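You operate a simulated robot arm through the tools that you are given. There is no shell and no other tool. Be economical: measure what you need, move in short steps, check, and stop when the job is done.

Carry out the task below with a simulated robot arm. There is one attempt and no reset: what you move stays moved.

## Task
The gauge is in the red. Pump pocket two into line and trim the pressure to 105.
Fine: Pump knob to IN, three strokes, knob back to HOLD. Trim with the red valve wheel; the line keeps running at speed 3.

The check looks at the end state, three seconds after you hand in, the way a careful person would. Anything else that was tipped, shoved, dropped, spilled or broken makes it a failure.

## Robot
A 7-joint arm with a fingered hand, fixed in place. Base frame: the origin is at the foot of the arm, x ahead of it, y to its left, z up. Readings come in m, degrees, newtons and seconds.
Its first joint turns from -115.0 to 115.0 degrees. Payload 5 kg.
Tool frame: the origin (TCP) lies between the finger pads and is the grasp point; the fingertips stand 0.032 m ahead of it; z points along the fingers, y is the line along which they close. Largest opening 0.16 m; the body of the gripper starts 0.089 m behind the TCP. The gripper is a hand of 4 fingers: y runs from the thumb to the fingers, the wrist lies at [0, 0, -0.267] in the tool frame, and closing takes about 1.5 s.
Orientation is that of the tool frame in the base frame, as a unit quaternion [x, y, z, w]. With the fingers straight down and closing along the base's y, the tool's x points along the base's -x, its y along +y and its z along -z.

## Interface
- The arm moves only by the tool drive_tool. Its arguments are lists of equal length, an entry for each row: "xyz": the shift along the tool's x, y, z in units of 100 mm (1.0 is 100 mm), a list of three; "turn": the turn, a rotation vector about the tool's x, y, z in units of 180 degrees (1.0 is 180 degrees), a list of three; "jaw": the finger opening in m, from 0 to 0.16. In form: {"xyz": [[x, y, z], ...], "turn": [[ax, ay, az], ...], "jaw": [jaw, ...]}. A call has 1 to 10 rows; each row is the pose to reach, as a shift and turn from the pose commanded when the call began, along the tool's axes at that moment. A call with a number of a shift or a turn outside -1 to 1 is refused whole. Rows are played at 5 a second. More than 0.05 m and 8.6 degrees between two rows, or a gripper value outside its range, and nothing of the call is played. A pose out of reach is approached as far as the arm can. The call stops where the force on the tool passes 80 N (or 10 N more than at its start, if that is more) or the arm is blocked; 0.2 s more then pass. The fingers move at their own pace (about 0.045 m/s each) and stop on an object; they squeeze with about 30 N. The grip force told is the motor's: it shows also when the fingers shut on nothing. Time passes only in rows, and 0.2 s behind the last, so rows that repeat a pose let the fingers close. The reply holds the time, the measured pose of the TCP, the force on the tool along the base axes, the opening and the grip force, in the units named above and with some noise, with the torque about the TCP (base axes, N m) and any sound that the robot's microphone picked up, and new pictures: "show" is both (left out), scene, wrist or none.
- Cameras (640 x 400 px; columns grow to the right, rows downward): "scene" is fixed at [0.0513, 0.4994, 1.4817]; the picture's right is [-0.46, -0.89, 0.00], its down [-0.28, 0.14, -0.95] and it looks along [0.85, -0.43, -0.31] (base axes); focal length 351 px, centre (320, 200). "wrist" rides on the gripper at [0.08, -0.004, -0.114] in the tool frame; the picture's right is [0.05, 1.00, 0.00], its down [-0.82, 0.04, -0.58] and it looks along [-0.58, 0.03, 0.82] (tool axes); focal length 265 px, centre (320, 200).
- raise_lower(by): slides the trunk up (or, below 0, down) by that many m; the arm rides with it, the base frame stays. It gives what a move gives, with no picture.
- grasp_type(shape): the hand has 4 fingers and takes this shape, open, in about a second: jaw (thumb against the fingers, like two jaws); tri (thumb and two fingers); tip (a fingertip pinch); poke (one finger out to press); point (the index stretched); flat (the hand flat); cup (the hand cupped); fist (a fist). The gripper value then closes the fingers along that shape, each until it touches; the sizes above hold for jaw. It gives what a move gives, with no picture.
- probe_pixels(camera, pixels): for up to 12 pixels [column, row] of the newest picture of that camera ("zoom" is the newest enlarged one), the place [x, y, z] in the base frame of the surface seen there, good to about 0.002 m. No time passes.
- close_up(camera, box): a new picture of the part [left, top, right, bottom] of that camera's present view, enlarged. No time passes.
- job_done(): hands the job in; it is judged then, once.

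Go step by step. Measure first, check grasps and placings, and put right what went wrong. The budget is 80 turns and 200 pictures, counting those below and the enlarged ones. Unless the task says otherwise, let go and move clear before handing in, and close with one line.

The tools are called after "Call:" as a command line: name --argument value ..., lists and objects as JSON in quotes. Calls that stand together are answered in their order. drive_tool: Moves the arm, as the interface text tells. Its arguments: {"type":"object","properties":{"xyz":{"type":"array","items":{"type":"array","items":{"type":"number"}}},"turn":{"type":"array","items":{"type":"array","items":{"type":"number"}}},"jaw":{"type":"array","items":{"type":"number"}},"show":{"type":"string","enum":["both","scene","wrist","none"]}},"required":["xyz","turn","jaw"]} The other tools are called the same way: raise_lower (by) slides the trunk up or down; grasp_type (shape) gives the hand a shape; probe_pixels (camera, pixels) gives the place of the surface under pixels of a picture; close_up (camera, box) takes an enlarged picture of a part of a camera's view; job_done () hands the job in.

At the start:

```text
clock: 0.0
ee_pos: [0.6668, -0.3164, 1.2617]
orientation: [0.0, 1.0, 0.0, 0.0]
contact_force: [-0.3, -0.5, -0.8]
wrist_torque: [0.02, 0.01, 0.04]
opening: 0.1596
finger_force: 0.0
shape: jaw
trunk travel left (down, up): [-0.625, 0.365]
```

scene: 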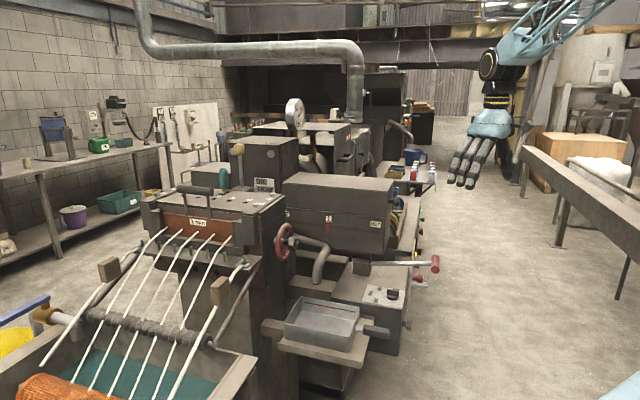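
wrist: 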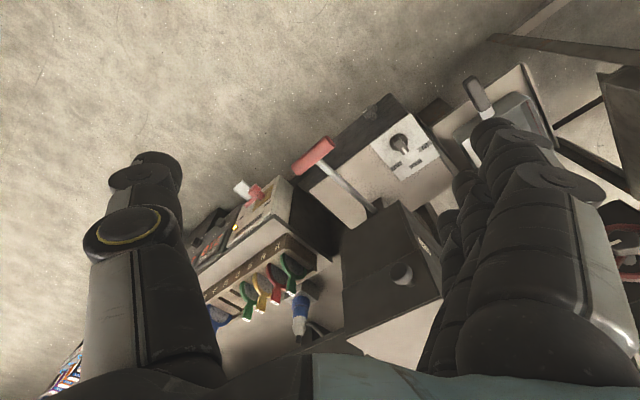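

The scene shows a machine with a gauge (295,112), a red wheel (285,240), a pump lever with a red handle (435,263) and a knob plate (382,293). I'll enlarge these.

Call:
close_up --camera "scene" --box '[270, 80, 350, 130]'

Call:
close_up --camera "scene" --box '[260, 210, 460, 335]'

Call:
close_up --camera "wrist" --box '[180, 70, 480, 350]'

Call:
close_up --camera "scene" --box '[140, 130, 300, 230]'

```text
8.00 times, centred on (310, 105) of scene
```

zoom: 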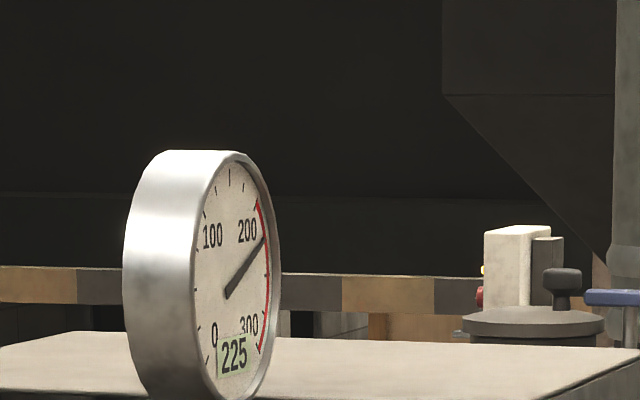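

```text
3.20 times, centred on (360, 272) of scene
```

zoom: 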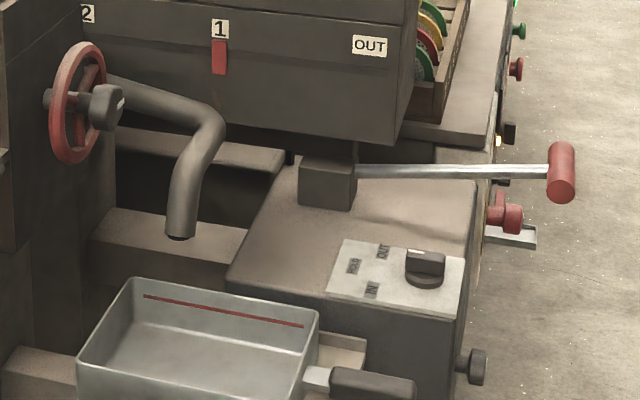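

```text
1.43 times, centred on (330, 210) of wrist
```

zoom: 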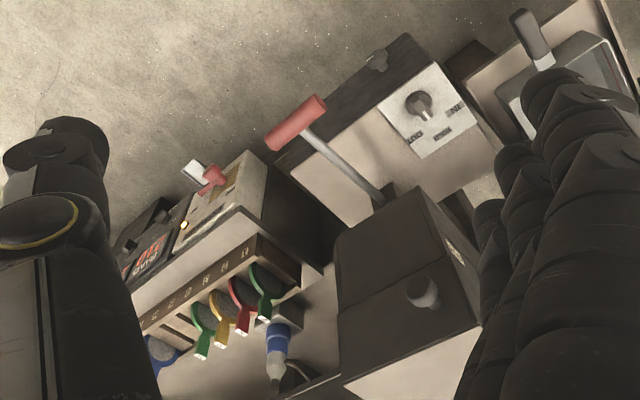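

```text
4.00 times, centred on (220, 180) of scene
```

zoom: 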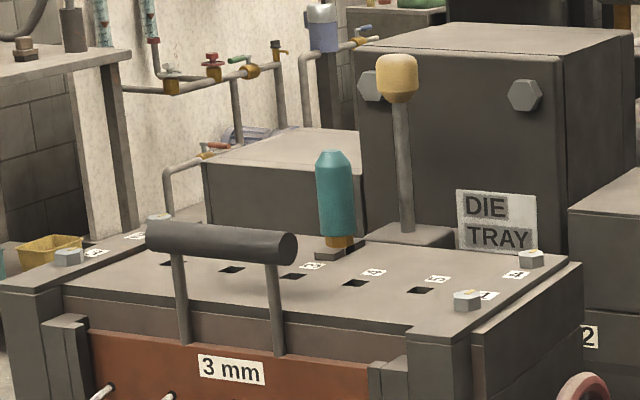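

The gauge reads 225 on its digital window. Next I'll measure the knob, lever, wheel and labels.

Call:
probe_pixels --camera "scene" --pixels '[[392, 290], [393, 297], [371, 293], [380, 289], [376, 301], [367, 302], [403, 291], [435, 262], [435, 272], [375, 264], [415, 264], [361, 268]]'

Call:
close_up --camera "scene" --box '[355, 275, 419, 315]'

Call:
close_up --camera "wrist" --box '[360, 110, 456, 190]'

Call:
close_up --camera "wrist" --box '[180, 165, 310, 265]'

Call:
close_up --camera "scene" --box '[265, 205, 345, 270]'

```text
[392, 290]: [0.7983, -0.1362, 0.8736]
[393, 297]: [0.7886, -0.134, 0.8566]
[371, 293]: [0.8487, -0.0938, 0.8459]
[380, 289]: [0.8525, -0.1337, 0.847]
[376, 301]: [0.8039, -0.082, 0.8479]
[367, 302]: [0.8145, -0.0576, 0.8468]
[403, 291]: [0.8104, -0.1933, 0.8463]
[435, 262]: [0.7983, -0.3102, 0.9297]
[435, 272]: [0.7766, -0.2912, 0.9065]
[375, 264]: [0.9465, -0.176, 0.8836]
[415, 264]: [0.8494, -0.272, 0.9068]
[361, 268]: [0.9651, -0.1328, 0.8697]
```

```text
10.00 times, centred on (387, 295) of scene
```

zoom: 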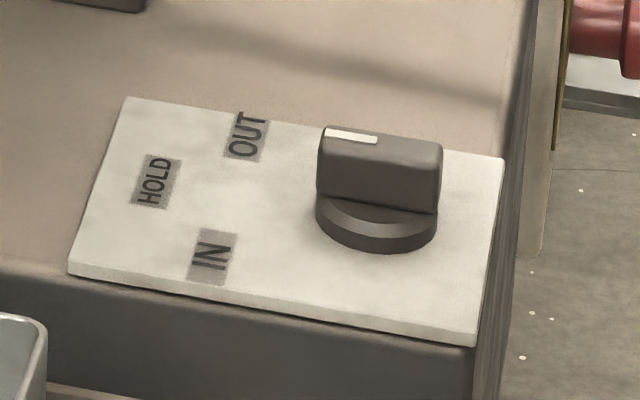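

```text
5.00 times, centred on (408, 150) of wrist
```

zoom: 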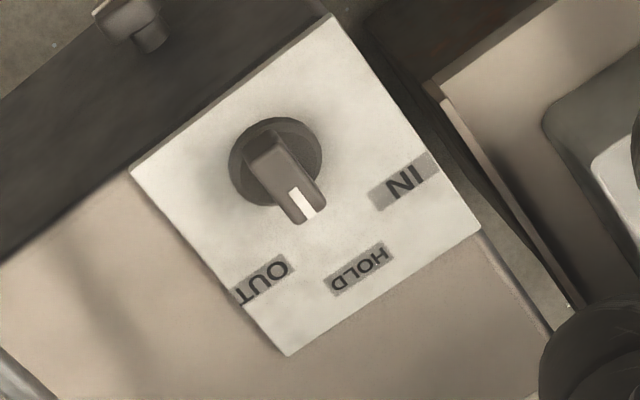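

```text
4.00 times, centred on (245, 215) of wrist
```

zoom: 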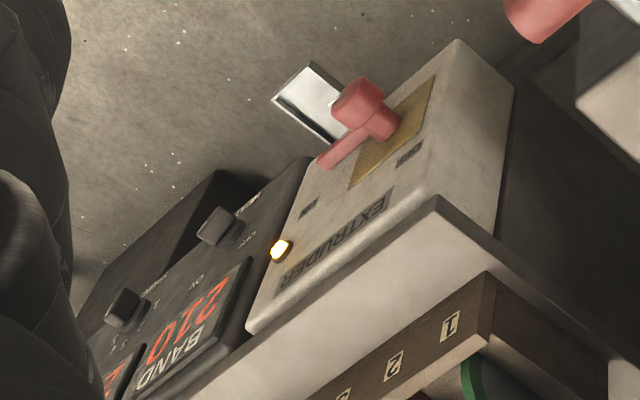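

```text
6.15 times, centred on (305, 238) of scene
```

zoom: 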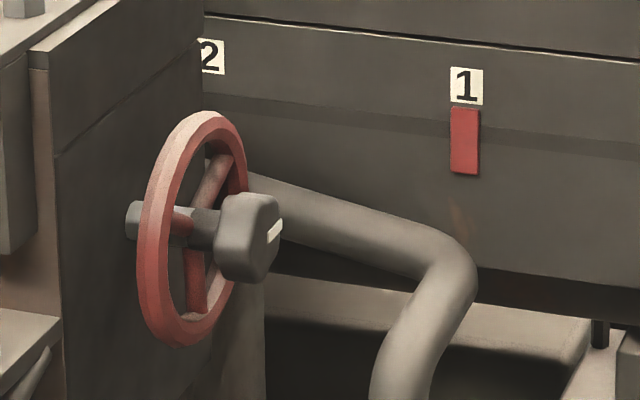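

The knob's white mark is towards HOLD (about 45° in base axes), with IN on the +y side. The pocket marker is at 1. I'll refine the knob, lever bar and wheel positions.

Call:
probe_pixels --camera "wrist" --pixels '[[396, 139], [400, 144], [404, 151], [391, 142], [396, 166], [416, 164], [425, 146], [298, 168], [314, 155], [330, 143], [340, 180], [372, 206]]'

Call:
probe_pixels --camera "scene" --pixels '[[293, 228], [278, 252], [293, 249], [284, 226], [300, 240], [297, 238], [345, 240], [380, 185], [320, 185], [325, 312], [411, 286], [328, 228]]'

```text
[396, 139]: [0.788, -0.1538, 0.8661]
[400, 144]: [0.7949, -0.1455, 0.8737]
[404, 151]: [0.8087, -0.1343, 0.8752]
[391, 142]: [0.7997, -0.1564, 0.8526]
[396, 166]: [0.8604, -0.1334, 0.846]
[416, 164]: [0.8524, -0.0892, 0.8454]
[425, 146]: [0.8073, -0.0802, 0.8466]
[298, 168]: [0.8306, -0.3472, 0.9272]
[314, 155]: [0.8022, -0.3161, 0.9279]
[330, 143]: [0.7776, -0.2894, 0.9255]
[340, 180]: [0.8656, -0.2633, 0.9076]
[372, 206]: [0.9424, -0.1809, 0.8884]
```

```text
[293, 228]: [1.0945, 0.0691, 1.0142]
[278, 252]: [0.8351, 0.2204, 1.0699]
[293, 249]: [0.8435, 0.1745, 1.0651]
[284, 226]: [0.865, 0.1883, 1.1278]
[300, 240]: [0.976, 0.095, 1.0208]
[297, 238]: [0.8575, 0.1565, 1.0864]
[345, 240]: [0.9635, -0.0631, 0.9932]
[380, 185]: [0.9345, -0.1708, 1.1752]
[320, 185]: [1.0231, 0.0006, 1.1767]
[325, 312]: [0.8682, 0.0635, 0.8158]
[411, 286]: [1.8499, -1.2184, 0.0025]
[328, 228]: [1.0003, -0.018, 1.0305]
```

Knob centre is about (0.799,-0.143), with its bar top at z≈0.875. The lever T-bar centre is about (0.803,-0.318,0.916). I'll look at the hand's geometry next and try the tip shape.

Call:
close_up --camera "scene" --box '[420, 40, 560, 200]'

Call:
grasp_type --shape "tip"

Call:
close_up --camera "scene" --box '[420, 40, 560, 200]'

Call:
close_up --camera "wrist" --box '[0, 0, 640, 400]'

```text
2.50 times, centred on (490, 120) of scene
```

zoom: 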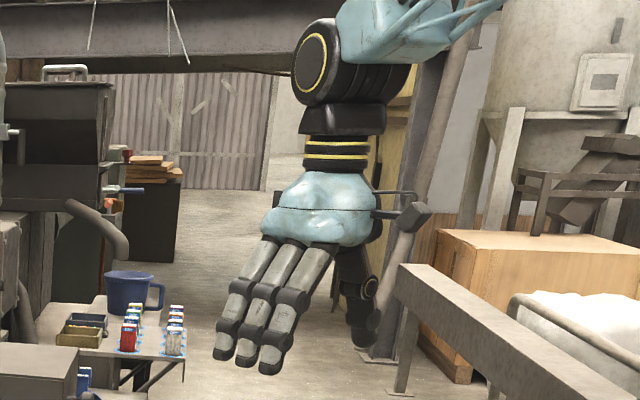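

```text
clock: 0.9
ee_pos: [0.665, -0.3148, 1.2615]
orientation: [0.0, 1.0, 0.0, -0.001]
contact_force: [0.3, -0.4, 0.4]
wrist_torque: [0.01, 0.03, 0.0]
opening: 0.1599
finger_force: 0.1
shape: tip
trunk travel left (down, up): [-0.625, 0.365]
```

```text
2.50 times, centred on (490, 120) of scene
```

zoom: 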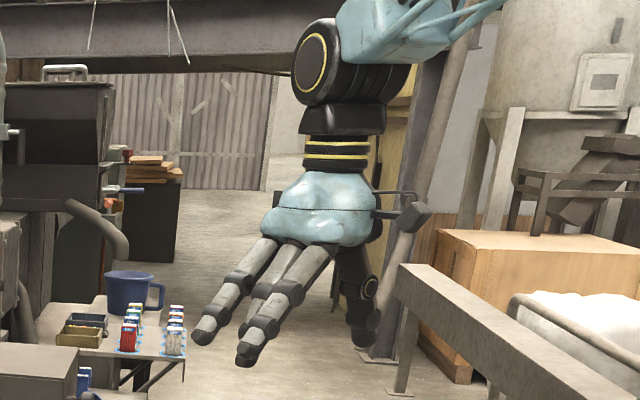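

```text
1.00 times, centred on (320, 200) of wrist
```

zoom: 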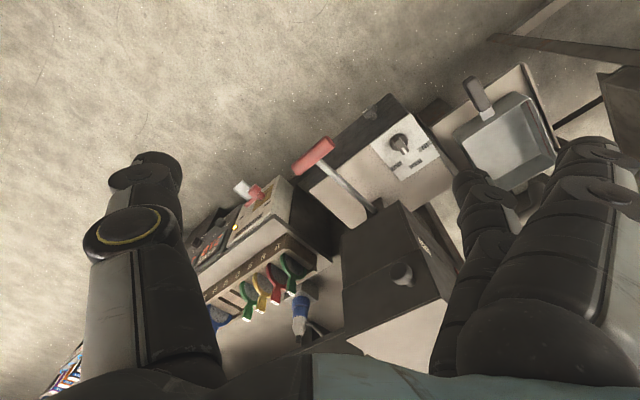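

The jaw shape (three fingers against the thumb) suits the knob, so I'll go back to it. Then I'll lower the trunk and yaw the tool so the fingers close across the knob's bar.

Call:
grasp_type --shape "jaw"

Call:
raise_lower --by -0.2

Call:
drive_tool --xyz '[[0, 0, 0], [0, 0, 0], [0, 0, 0], [0, 0, 0], [0, 0, 0], [0, 0, 0], [0, 0, 0]]' --turn '[[0, 0, -0.04], [0, 0, -0.08], [0, 0, -0.12], [0, 0, -0.16], [0, 0, -0.2], [0, 0, -0.23], [0, 0, -0.25]]' --jaw '[0.16, 0.15, 0.14, 0.13, 0.12, 0.11, 0.1]'

```text
clock: 1.8
ee_pos: [0.6656, -0.3151, 1.2621]
orientation: [0.0, 1.0, 0.0, 0.0]
contact_force: [0.2, -0.4, -0.4]
wrist_torque: [0.02, 0.0, 0.01]
opening: 0.1598
finger_force: 0.0
shape: jaw
trunk travel left (down, up): [-0.625, 0.365]
```

```text
clock: 4.0
ee_pos: [0.6648, -0.315, 1.0627]
orientation: [0.0, 1.0, 0.001, 0.0]
contact_force: [-0.4, -0.2, 0.3]
wrist_torque: [0.0, 0.01, 0.03]
opening: 0.16
finger_force: 0.0
shape: jaw
trunk travel left (down, up): [-0.425, 0.565]
```

```text
clock: 5.6
ee_pos: [0.6647, -0.3148, 1.0626]
orientation: [-0.383, 0.924, 0.001, 0.0]
contact_force: [0.0, -0.5, 1.3]
wrist_torque: [0.0, 0.0, 0.05]
opening: 0.1003
finger_force: 0.1
shape: jaw
trunk travel left (down, up): [-0.425, 0.565]
```

scene: 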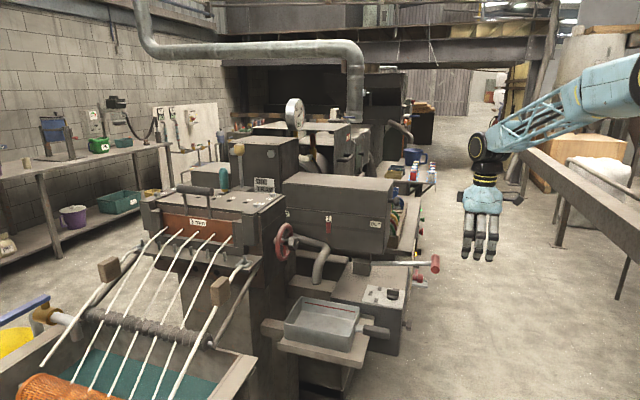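
wrist: 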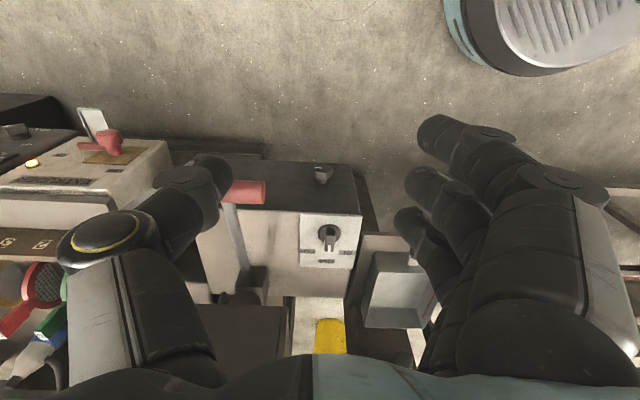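

The yaw is as expected. Now I'll move above the knob (tool x −0.216, y +0.027) and down to TCP z≈0.96.

Call:
drive_tool --xyz '[[-0.4, 0.05, 0], [-0.8, 0.1, 0], [-1.0, 0.15, 0]]' --turn '[[0, 0, 0], [0, 0, 0], [0, 0, 0]]' --jaw '[0.1, 0.1, 0.1]' --show "none"

Call:
drive_tool --xyz '[[-0.4, 0.05, 0], [-0.8, 0.1, 0.1], [-1.0, 0.12, 0.5]]' --turn '[[0, 0, 0], [0, 0, 0], [0, 0, 0]]' --jaw '[0.1, 0.1, 0.08]'

```text
clock: 6.4
ee_pos: [0.7253, -0.2333, 1.0619]
orientation: [-0.382, 0.924, 0.0, 0.0]
contact_force: [-0.7, 0.3, 0.1]
wrist_torque: [-0.04, 0.02, 0.01]
opening: 0.1008
finger_force: 0.1
shape: jaw
trunk travel left (down, up): [-0.425, 0.565]
```

```text
clock: 7.2
ee_pos: [0.7885, -0.1555, 1.0133]
orientation: [-0.383, 0.924, 0.0, 0.0]
contact_force: [-0.1, -0.2, 0.3]
wrist_torque: [0.0, -0.01, 0.02]
opening: 0.0811
finger_force: 0.1
shape: jaw
trunk travel left (down, up): [-0.425, 0.565]
```

scene: 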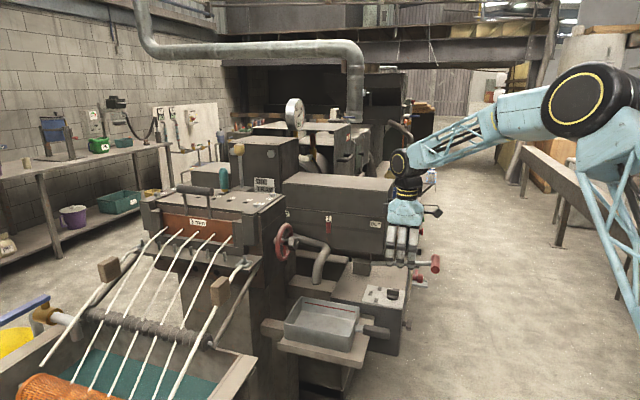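
wrist: 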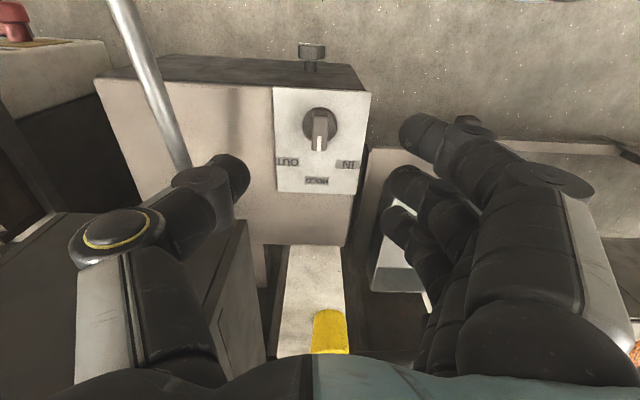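

The knob is centred under the hand (column 320 in the wrist view). I'll go down to z≈0.913 with the remaining shift.

Call:
drive_tool --xyz '[[-0.16, 0.01, 0.2], [-0.16, 0.01, 0.5], [-0.16, 0.01, 0.8], [-0.16, 0.01, 1.0]]' --turn '[[0, 0, 0], [0, 0, 0], [0, 0, 0], [0, 0, 0]]' --jaw '[0.08, 0.08, 0.08, 0.08]'

Call:
close_up --camera "scene" --box '[330, 200, 460, 320]'

```text
clock: 8.2
ee_pos: [0.7976, -0.1423, 0.9129]
orientation: [-0.383, 0.924, 0.0, 0.0]
contact_force: [0.0, 0.0, -1.0]
wrist_torque: [0.0, 0.0, 0.02]
opening: 0.0807
finger_force: 0.1
shape: jaw
trunk travel left (down, up): [-0.425, 0.565]
```

scene: 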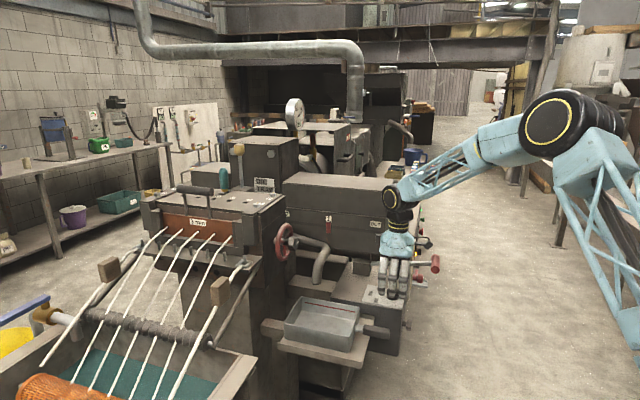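
wrist: 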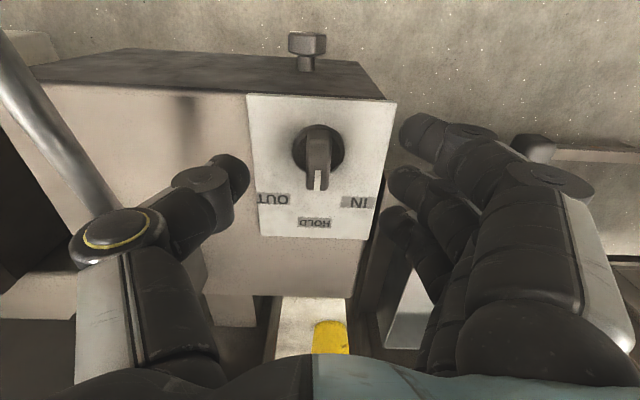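

```text
3.33 times, centred on (395, 260) of scene
```

zoom: 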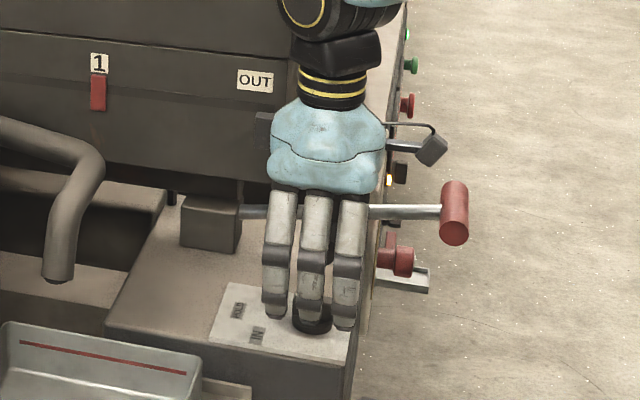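

The fingers straddle the knob bar cleanly. I'll descend 24 mm and close.

Call:
drive_tool --xyz '[[0, 0, 0.12], [0, 0, 0.24], [0, 0, 0.24], [0, 0, 0.24], [0, 0, 0.24], [0, 0, 0.24], [0, 0, 0.24]]' --turn '[[0, 0, 0], [0, 0, 0], [0, 0, 0], [0, 0, 0], [0, 0, 0], [0, 0, 0], [0, 0, 0]]' --jaw '[0.08, 0.08, 0.05, 0.03, 0.015, 0.005, 0.005]'

Call:
close_up --camera "scene" --box '[350, 230, 430, 310]'

Call:
probe_pixels --camera "scene" --pixels '[[384, 240], [380, 250], [370, 245], [388, 190], [384, 184]]'

```text
clock: 9.8
ee_pos: [0.7991, -0.1419, 0.889]
orientation: [-0.382, 0.924, 0.0, 0.0]
contact_force: [1.4, 0.8, 0.4]
wrist_torque: [0.01, -0.03, -0.01]
opening: 0.0054
finger_force: 0.9
shape: jaw
trunk travel left (down, up): [-0.425, 0.565]
```

scene: 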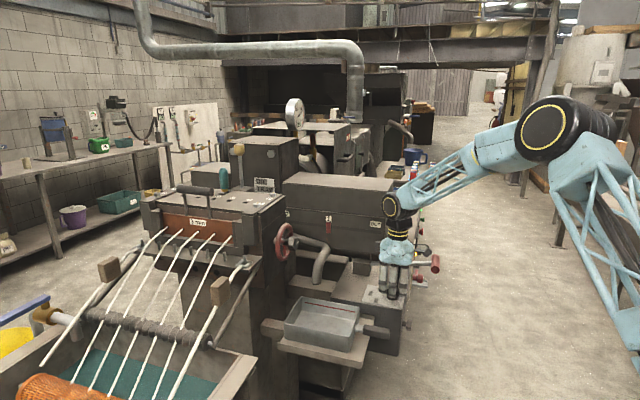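
wrist: 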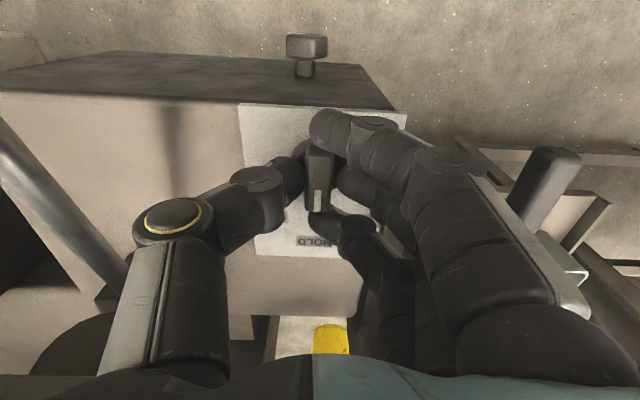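

```text
5.00 times, centred on (390, 270) of scene
```

zoom: 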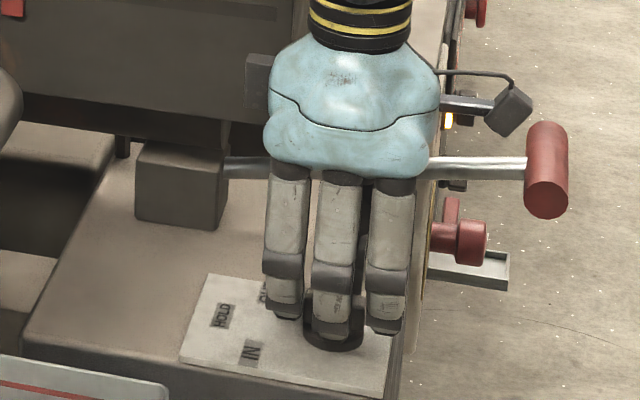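

```text
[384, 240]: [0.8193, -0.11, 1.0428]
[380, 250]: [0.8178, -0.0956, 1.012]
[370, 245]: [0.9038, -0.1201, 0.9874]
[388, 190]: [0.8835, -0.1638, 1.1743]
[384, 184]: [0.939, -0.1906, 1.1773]
```

The opening is 0.0054 with little force, so I'll command a full squeeze to check for contact with the bar.

Call:
drive_tool --xyz '[[0, 0, 0], [0, 0, 0], [0, 0, 0]]' --turn '[[0, 0, 0], [0, 0, 0], [0, 0, 0]]' --jaw '[0, 0, 0]' --show "wrist"

Call:
close_up --camera "wrist" --box '[220, 90, 440, 270]'

```text
clock: 10.6
ee_pos: [0.7998, -0.1431, 0.8878]
orientation: [-0.383, 0.924, -0.001, 0.001]
contact_force: [12.0, -6.8, 1.9]
wrist_torque: [0.25, 0.04, -0.01]
opening: 0.0033
finger_force: 30.1
shape: jaw
trunk travel left (down, up): [-0.425, 0.565]
```

wrist: 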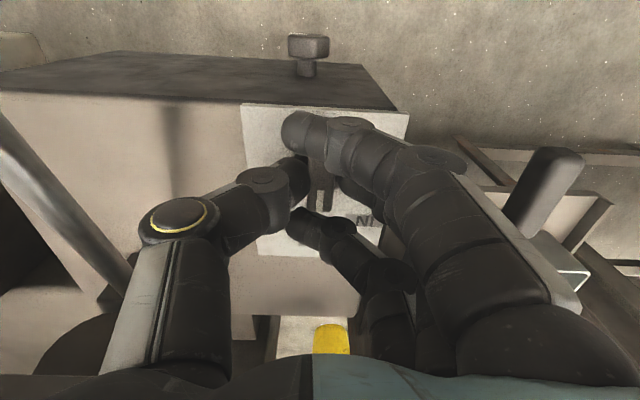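

```text
2.22 times, centred on (330, 180) of wrist
```

zoom: 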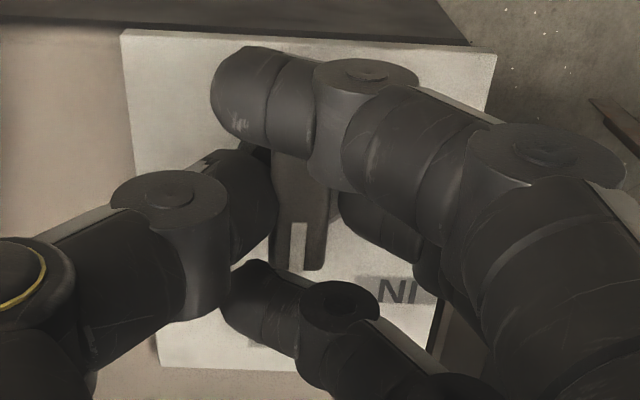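

The middle finger and thumb now squeeze the bar at 30 N, with the outer fingers past its ends. I'll rotate towards IN, which is 45° CCW from above (tool z −0.25).

Call:
drive_tool --xyz '[[0, 0, 0], [0, 0, 0], [0, 0, 0], [0, 0, 0], [0, 0, 0], [0, 0, 0], [0, 0, 0]]' --turn '[[0, 0, -0.04], [0, 0, -0.08], [0, 0, -0.12], [0, 0, -0.16], [0, 0, -0.2], [0, 0, -0.23], [0, 0, -0.25]]' --jaw '[0, 0, 0, 0, 0, 0, 0]'

Call:
close_up --camera "wrist" --box '[220, 90, 440, 270]'

Call:
close_up --camera "scene" --box '[340, 200, 440, 310]'

```text
clock: 12.2
ee_pos: [0.8004, -0.1435, 0.8891]
orientation: [0.707, -0.707, 0.001, -0.001]
contact_force: [22.4, -8.0, 12.1]
wrist_torque: [-0.17, -0.14, -0.02]
opening: 0.0036
finger_force: 30.2
shape: jaw
trunk travel left (down, up): [-0.425, 0.565]
```

scene: 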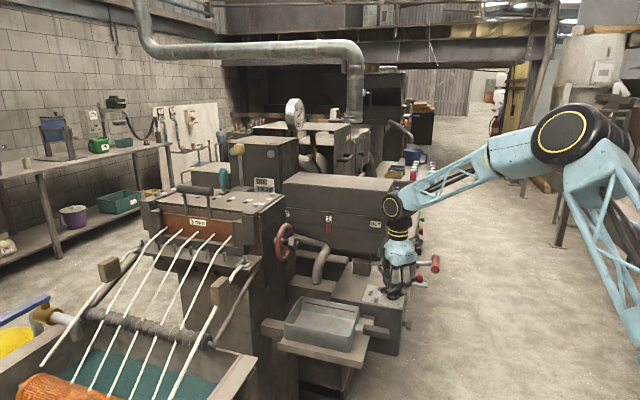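
wrist: 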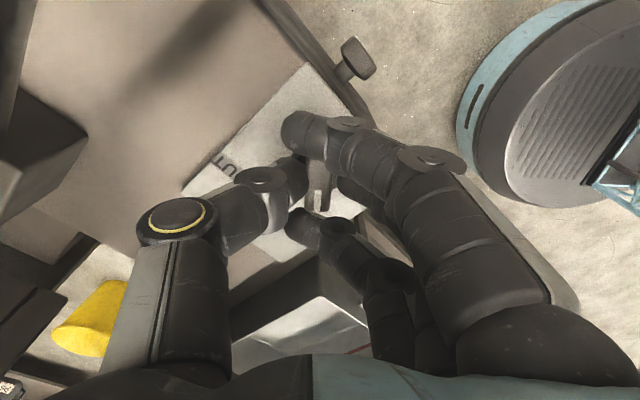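

```text
2.22 times, centred on (330, 180) of wrist
```

zoom: 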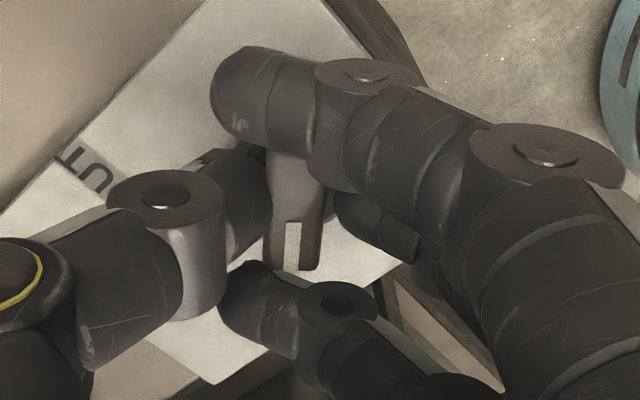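

```text
3.64 times, centred on (390, 255) of scene
```

zoom: 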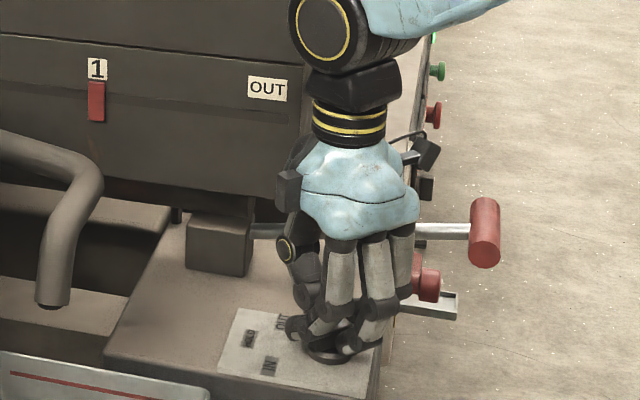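

The knob turned with the hand and its mark now points to IN. I'll open, then rise straight up and check.

Call:
drive_tool --xyz '[[0, 0, 0], [0, 0, 0], [0, 0, 0], [0, 0, 0], [0, 0, 0], [0, 0, -0.4], [0, 0, -0.8], [0, 0, -1.0]]' --turn '[[0, 0, 0], [0, 0, 0], [0, 0, 0], [0, 0, 0], [0, 0, 0], [0, 0, 0], [0, 0, 0], [0, 0, 0]]' --jaw '[0.02, 0.04, 0.06, 0.07, 0.07, 0.07, 0.07, 0.07]'

Call:
close_up --camera "wrist" --box '[220, 50, 440, 230]'

```text
clock: 14.0
ee_pos: [0.7979, -0.1389, 0.9883]
orientation: [0.708, -0.706, 0.0, 0.0]
contact_force: [-24.8, 26.4, -9.5]
wrist_torque: [-0.96, -0.27, 1.72]
opening: 0.0594
finger_force: 0.2
shape: jaw
trunk travel left (down, up): [-0.425, 0.565]
```

scene: 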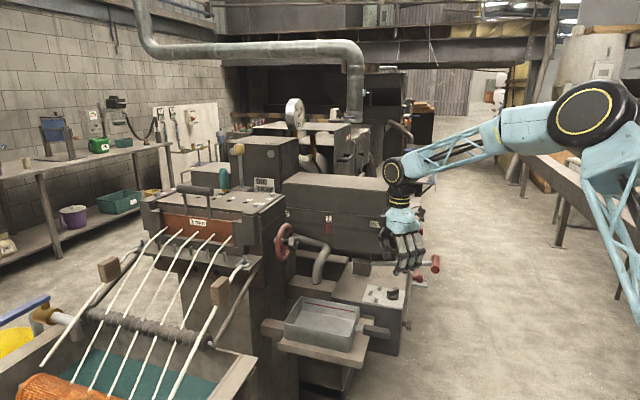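
wrist: 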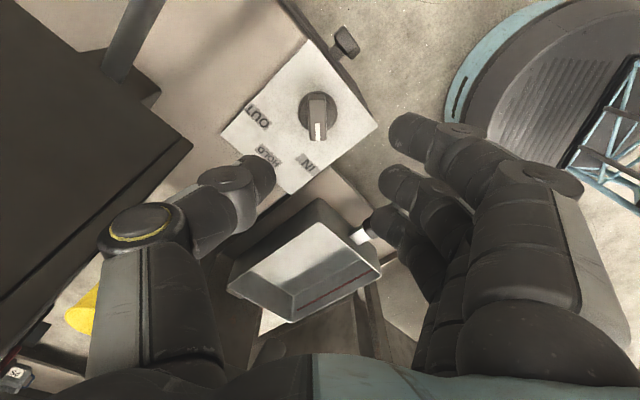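

```text
2.22 times, centred on (330, 140) of wrist
```

zoom: 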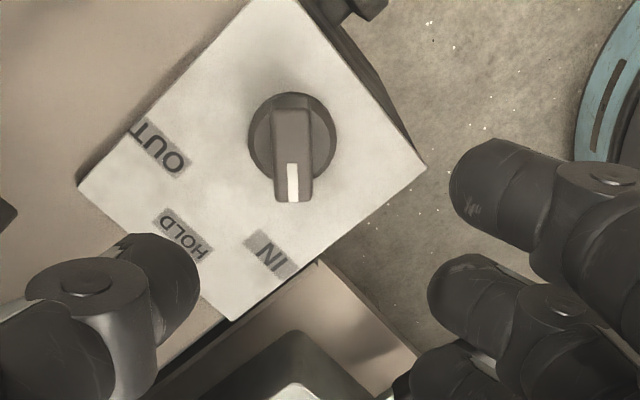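

The knob now points to IN. The force (−25, 26) says the hand is brushing the box face, so I'll move off along −x, rise, and yaw back.

Call:
drive_tool --xyz '[[0.0, 0.2, 0], [0.0, 0.5, 0], [0.0, 0.8, -0.2], [0.0, 1.0, -0.4]]' --turn '[[0, 0, 0], [0, 0, 0], [0, 0, 0], [0, 0, 0]]' --jaw '[0.06, 0.06, 0.06, 0.06]' --show "none"

Call:
close_up --camera "scene" --box '[270, 180, 450, 310]'

```text
clock: 15.0
ee_pos: [0.6988, -0.1438, 1.028]
orientation: [-0.707, 0.707, 0.0, 0.0]
contact_force: [-0.1, -0.5, 0.7]
wrist_torque: [0.04, 0.02, 0.02]
opening: 0.0602
finger_force: 0.1
shape: jaw
trunk travel left (down, up): [-0.425, 0.565]
```

```text
3.08 times, centred on (360, 245) of scene
```

zoom: 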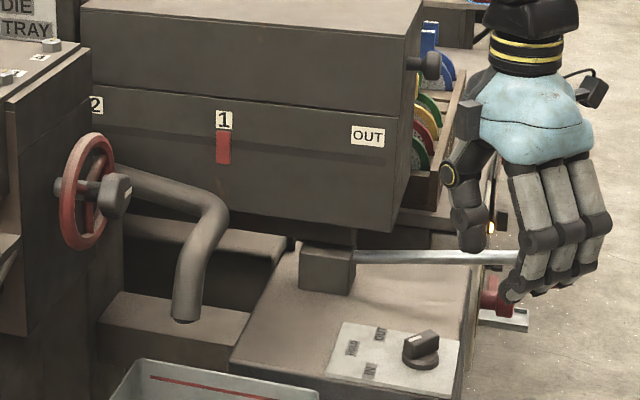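

The knob is at IN and nothing else moved. Next I'll probe the lever T-bar and the nearby panel, and enlarge the lever.

Call:
drive_tool --xyz '[[0, 0.3, -0.1], [0, 0.6, -0.2], [0, 0.6, -0.2], [0, 0.6, -0.2], [0, 0.6, -0.2], [0, 0.6, -0.2], [0, 0.6, -0.2]]' --turn '[[0, 0, -0.0], [0, 0, -0.04], [0, 0, -0.08], [0, 0, -0.12], [0, 0, -0.16], [0, 0, -0.2], [0, 0, -0.24]]' --jaw '[0.06, 0.07, 0.08, 0.09, 0.1, 0.1, 0.1]'

Call:
close_up --camera "scene" --box '[370, 230, 450, 310]'

Call:
probe_pixels --camera "scene" --pixels '[[435, 257], [436, 264], [435, 272], [420, 277], [414, 272], [415, 262], [400, 264], [416, 250], [380, 264]]'

```text
clock: 16.8
ee_pos: [0.6375, -0.1426, 1.0971]
orientation: [0.903, -0.426, 0.05, 0.038]
contact_force: [-1.2, 1.4, 0.3]
wrist_torque: [-0.1, -0.09, 0.0]
opening: 0.0995
finger_force: 0.0
shape: jaw
out of reach, approached as far as the arm can: row 7
trunk travel left (down, up): [-0.425, 0.565]
stopped in row 7: the arm was blocked; the commanded pose is now the measured one
```

scene: 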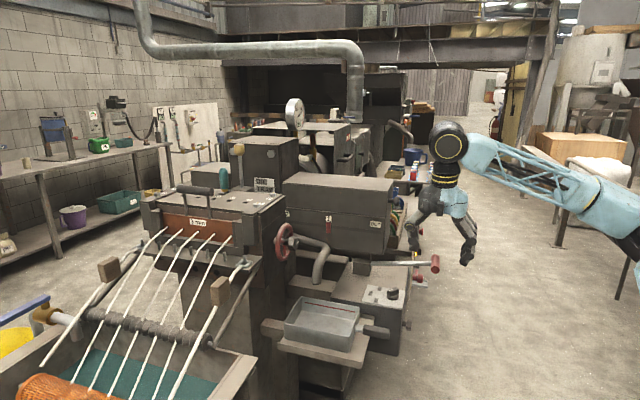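
wrist: 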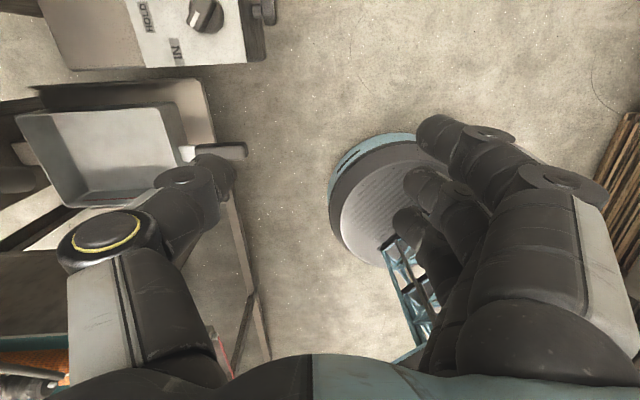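

```text
5.00 times, centred on (410, 270) of scene
```

zoom: 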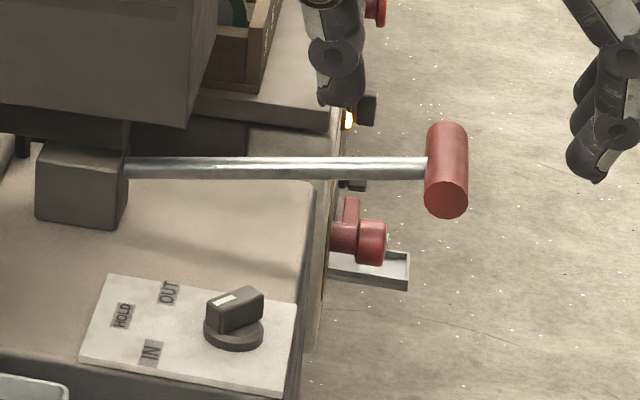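

```text
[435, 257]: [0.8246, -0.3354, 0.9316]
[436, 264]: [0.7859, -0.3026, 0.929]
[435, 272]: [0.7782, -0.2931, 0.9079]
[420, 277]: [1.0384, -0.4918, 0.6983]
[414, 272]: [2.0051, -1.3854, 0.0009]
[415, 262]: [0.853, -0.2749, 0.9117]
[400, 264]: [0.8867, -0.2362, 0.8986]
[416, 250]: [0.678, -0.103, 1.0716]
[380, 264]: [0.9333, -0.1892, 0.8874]
```

The wrist roll limit is near yaw 125°, so I'll use yaw +45° and grip the T-bar by its two ends, which also lets it pivot. First I'll rotate back to the clean yaw +45° downward pose.

Call:
drive_tool --xyz '[[0, 0, 0], [0, 0, 0], [0, 0, 0], [0, 0, 0], [0, 0, 0], [0, 0, 0], [0, 0, 0], [0, 0, 0], [0, 0, 0], [0, 0, 0]]' --turn '[[-0.0022, -0.0038, 0.0469], [-0.0044, -0.0076, 0.0937], [-0.0066, -0.0114, 0.1406], [-0.0088, -0.0152, 0.1874], [-0.011, -0.019, 0.2343], [-0.0133, -0.0227, 0.2812], [-0.0155, -0.0265, 0.328], [-0.0177, -0.0303, 0.3749], [-0.0199, -0.0341, 0.4217], [-0.0221, -0.0379, 0.4686]]' --jaw '[0.1, 0.11, 0.12, 0.13, 0.14, 0.14, 0.14, 0.14, 0.14, 0.14]'

```text
clock: 19.0
ee_pos: [0.6382, -0.1431, 1.0954]
orientation: [-0.381, 0.924, 0.002, 0.0]
contact_force: [0.3, 0.1, 0.7]
wrist_torque: [0.0, -0.02, 0.0]
opening: 0.1397
finger_force: 0.1
shape: jaw
trunk travel left (down, up): [-0.425, 0.565]
```

scene: 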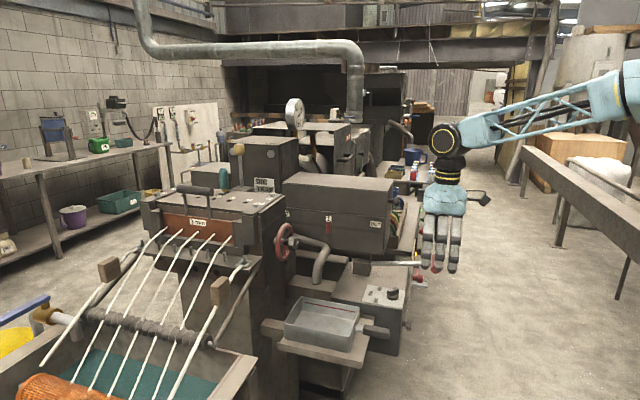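
wrist: 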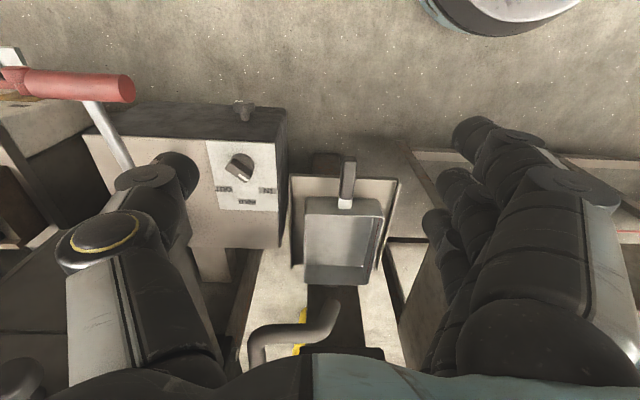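

The pose is clean again. I'll probe the T-bar ends in the wrist view and move along −y towards it.

Call:
probe_pixels --camera "wrist" --pixels '[[129, 85], [100, 84], [60, 80], [32, 76], [22, 78], [88, 103], [110, 140]]'

Call:
drive_tool --xyz '[[0.03, -0.45, 0], [0.06, -0.9, 0], [0.06, -1.0, 0]]' --turn '[[0, 0, 0], [0, 0, 0], [0, 0, 0]]' --jaw '[0.14, 0.14, 0.14]' --show "none"

Call:
drive_tool --xyz '[[0.0, -0.45, 0], [0.0, -0.9, 0], [0.0, -1.0, 0.2]]' --turn '[[0, 0, 0], [0, 0, 0], [0, 0, 0]]' --jaw '[0.14, 0.14, 0.14]'

```text
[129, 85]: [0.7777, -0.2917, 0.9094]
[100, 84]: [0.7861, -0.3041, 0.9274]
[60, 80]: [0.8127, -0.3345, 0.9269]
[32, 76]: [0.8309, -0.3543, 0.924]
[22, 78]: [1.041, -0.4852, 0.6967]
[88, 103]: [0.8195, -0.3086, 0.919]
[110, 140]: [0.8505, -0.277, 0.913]
```

```text
clock: 19.8
ee_pos: [0.7046, -0.2208, 1.0938]
orientation: [-0.383, 0.924, 0.002, -0.001]
contact_force: [0.5, 0.3, 0.3]
wrist_torque: [-0.02, -0.02, 0.0]
opening: 0.1399
finger_force: 0.1
shape: jaw
trunk travel left (down, up): [-0.425, 0.565]
```

```text
clock: 20.6
ee_pos: [0.775, -0.2902, 1.0748]
orientation: [-0.383, 0.924, 0.001, 0.0]
contact_force: [0.1, -0.2, -0.1]
wrist_torque: [0.03, 0.03, 0.03]
opening: 0.1398
finger_force: 0.0
shape: jaw
trunk travel left (down, up): [-0.425, 0.565]
```

scene: 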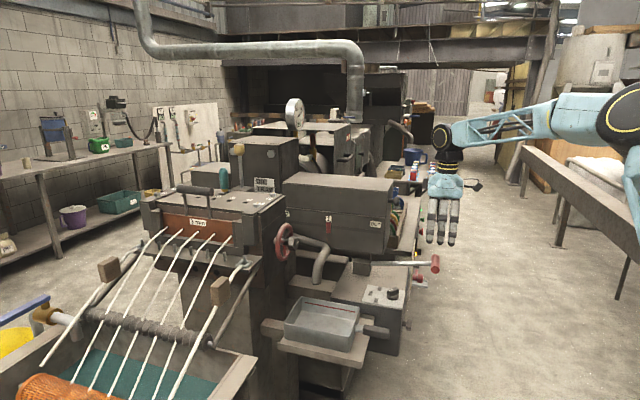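
wrist: 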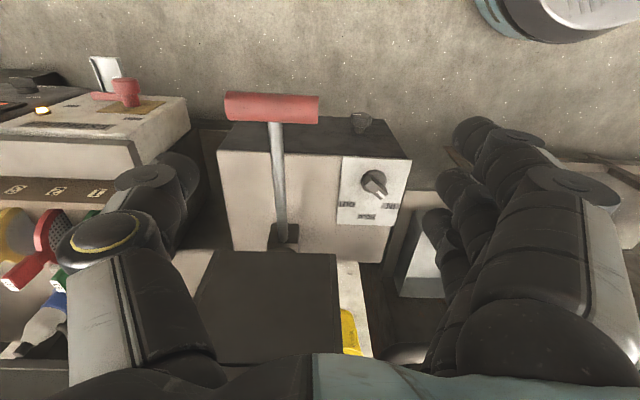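

The bar centre is about (0.805,-0.324,0.916) and its length is 0.09. I'll align over it and descend, straddling the ends.

Call:
drive_tool --xyz '[[0.03, -0.45, 0], [0.03, -0.45, 0.4], [0.03, -0.45, 0.8]]' --turn '[[0, 0, 0], [0, 0, 0], [0, 0, 0]]' --jaw '[0.14, 0.14, 0.14]'

Call:
close_up --camera "scene" --box '[370, 180, 490, 300]'

```text
clock: 21.4
ee_pos: [0.8065, -0.3237, 0.996]
orientation: [-0.383, 0.924, 0.002, -0.001]
contact_force: [-0.4, -0.1, -0.1]
wrist_torque: [-0.02, -0.02, 0.0]
opening: 0.1398
finger_force: 0.1
shape: jaw
trunk travel left (down, up): [-0.425, 0.565]
```

scene: 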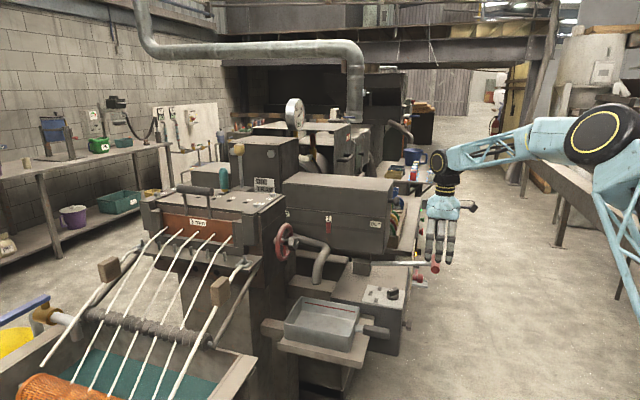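
wrist: 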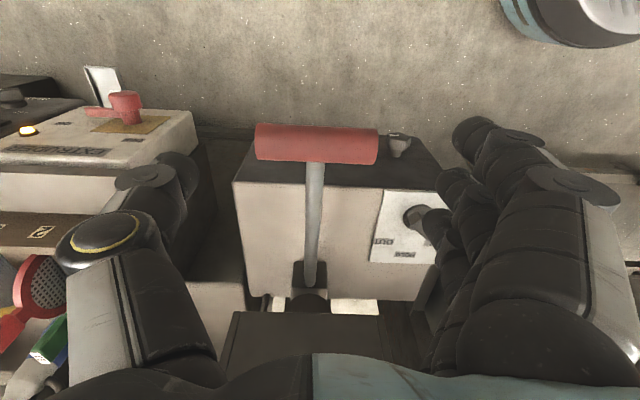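

```text
3.33 times, centred on (430, 240) of scene
```

zoom: 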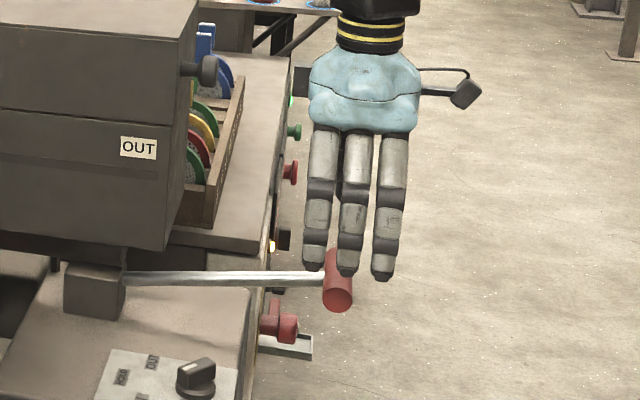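

Aligned. I'll descend 75 mm and close on the bar's ends.

Call:
drive_tool --xyz '[[0, 0, 0.4], [0, 0, 0.75], [0, 0, 0.75], [0, 0, 0.75], [0, 0, 0.75], [0, 0, 0.75], [0, 0, 0.75], [0, 0, 0.75]]' --turn '[[0, 0, 0], [0, 0, 0], [0, 0, 0], [0, 0, 0], [0, 0, 0], [0, 0, 0], [0, 0, 0], [0, 0, 0]]' --jaw '[0.14, 0.14, 0.12, 0.1, 0.08, 0.06, 0.05, 0.05]'

Call:
close_up --camera "scene" --box '[370, 180, 490, 300]'

```text
clock: 23.2
ee_pos: [0.8051, -0.3222, 0.9194]
orientation: [-0.383, 0.924, 0.001, -0.001]
contact_force: [1.0, -1.6, 0.2]
wrist_torque: [0.04, 0.0, -0.01]
opening: 0.068
finger_force: 0.0
shape: jaw
trunk travel left (down, up): [-0.425, 0.565]
```

scene: 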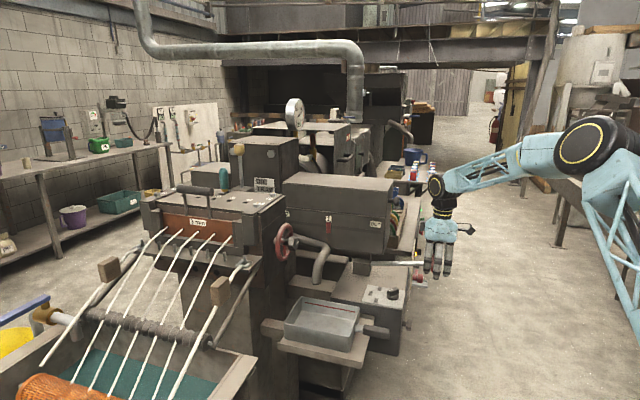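
wrist: 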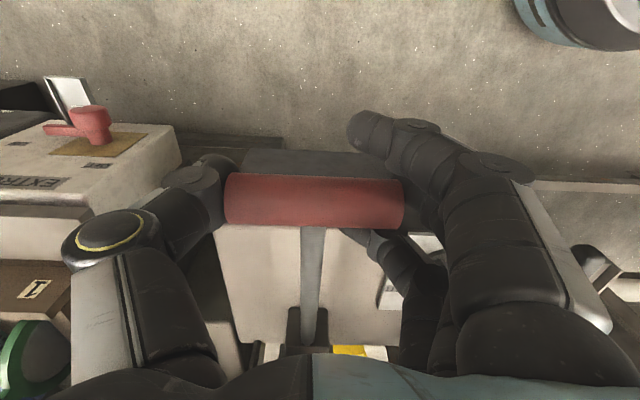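

```text
3.33 times, centred on (430, 240) of scene
```

zoom: 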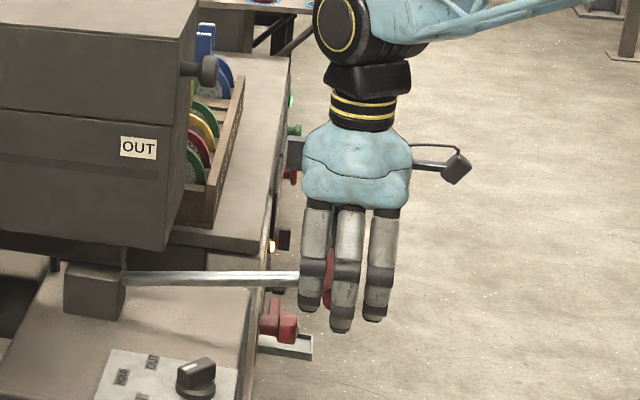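

Thumb and middle finger are at the bar's ends. I'll squeeze fully, then test a small lift.

Call:
drive_tool --xyz '[[0, 0, 0], [0, 0, 0], [0, 0, 0], [0, 0, 0], [0, 0, -0.1], [0, 0, -0.2], [0, 0, -0.3]]' --turn '[[0, 0, 0], [0, 0, 0], [0, 0, 0], [0, 0, 0], [0, 0, 0], [0, 0, 0], [0, 0, 0]]' --jaw '[0.03, 0.01, 0, 0, 0, 0, 0]'

Call:
close_up --camera "scene" --box '[370, 180, 490, 300]'

```text
clock: 24.8
ee_pos: [0.8058, -0.3247, 0.9495]
orientation: [-0.382, 0.924, 0.002, -0.001]
contact_force: [2.6, -3.7, -20.6]
wrist_torque: [0.38, 0.27, 0.21]
opening: 0.0535
finger_force: 29.5
shape: jaw
trunk travel left (down, up): [-0.425, 0.565]
```

scene: 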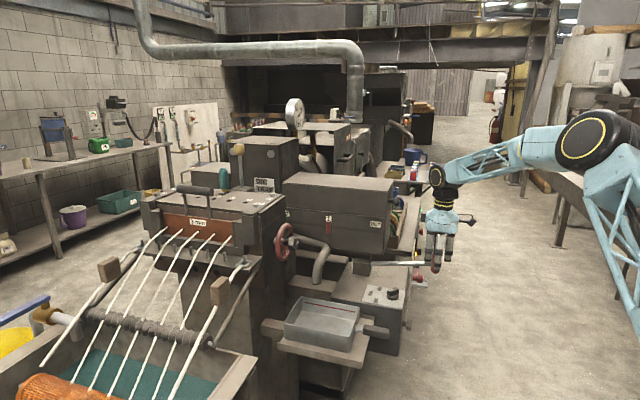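
wrist: 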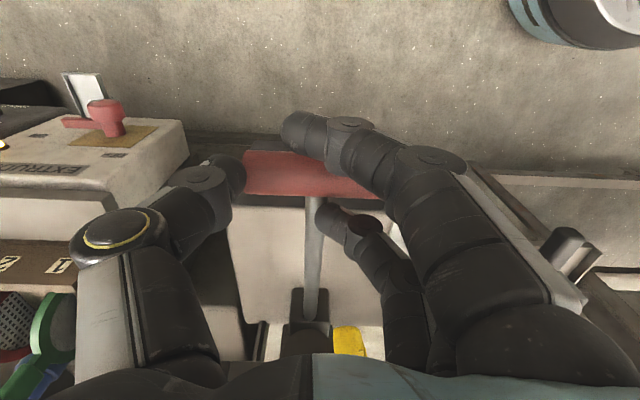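

```text
3.33 times, centred on (430, 240) of scene
```

zoom: 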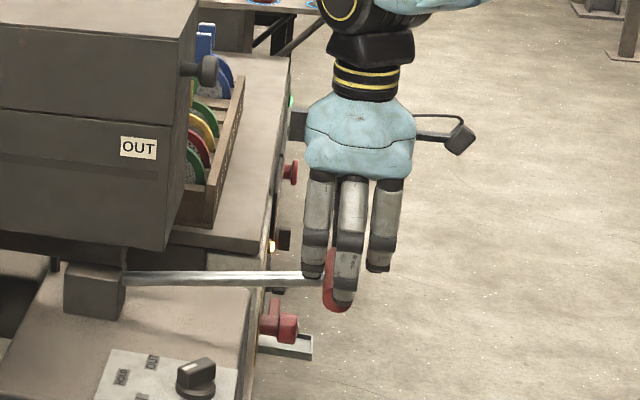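

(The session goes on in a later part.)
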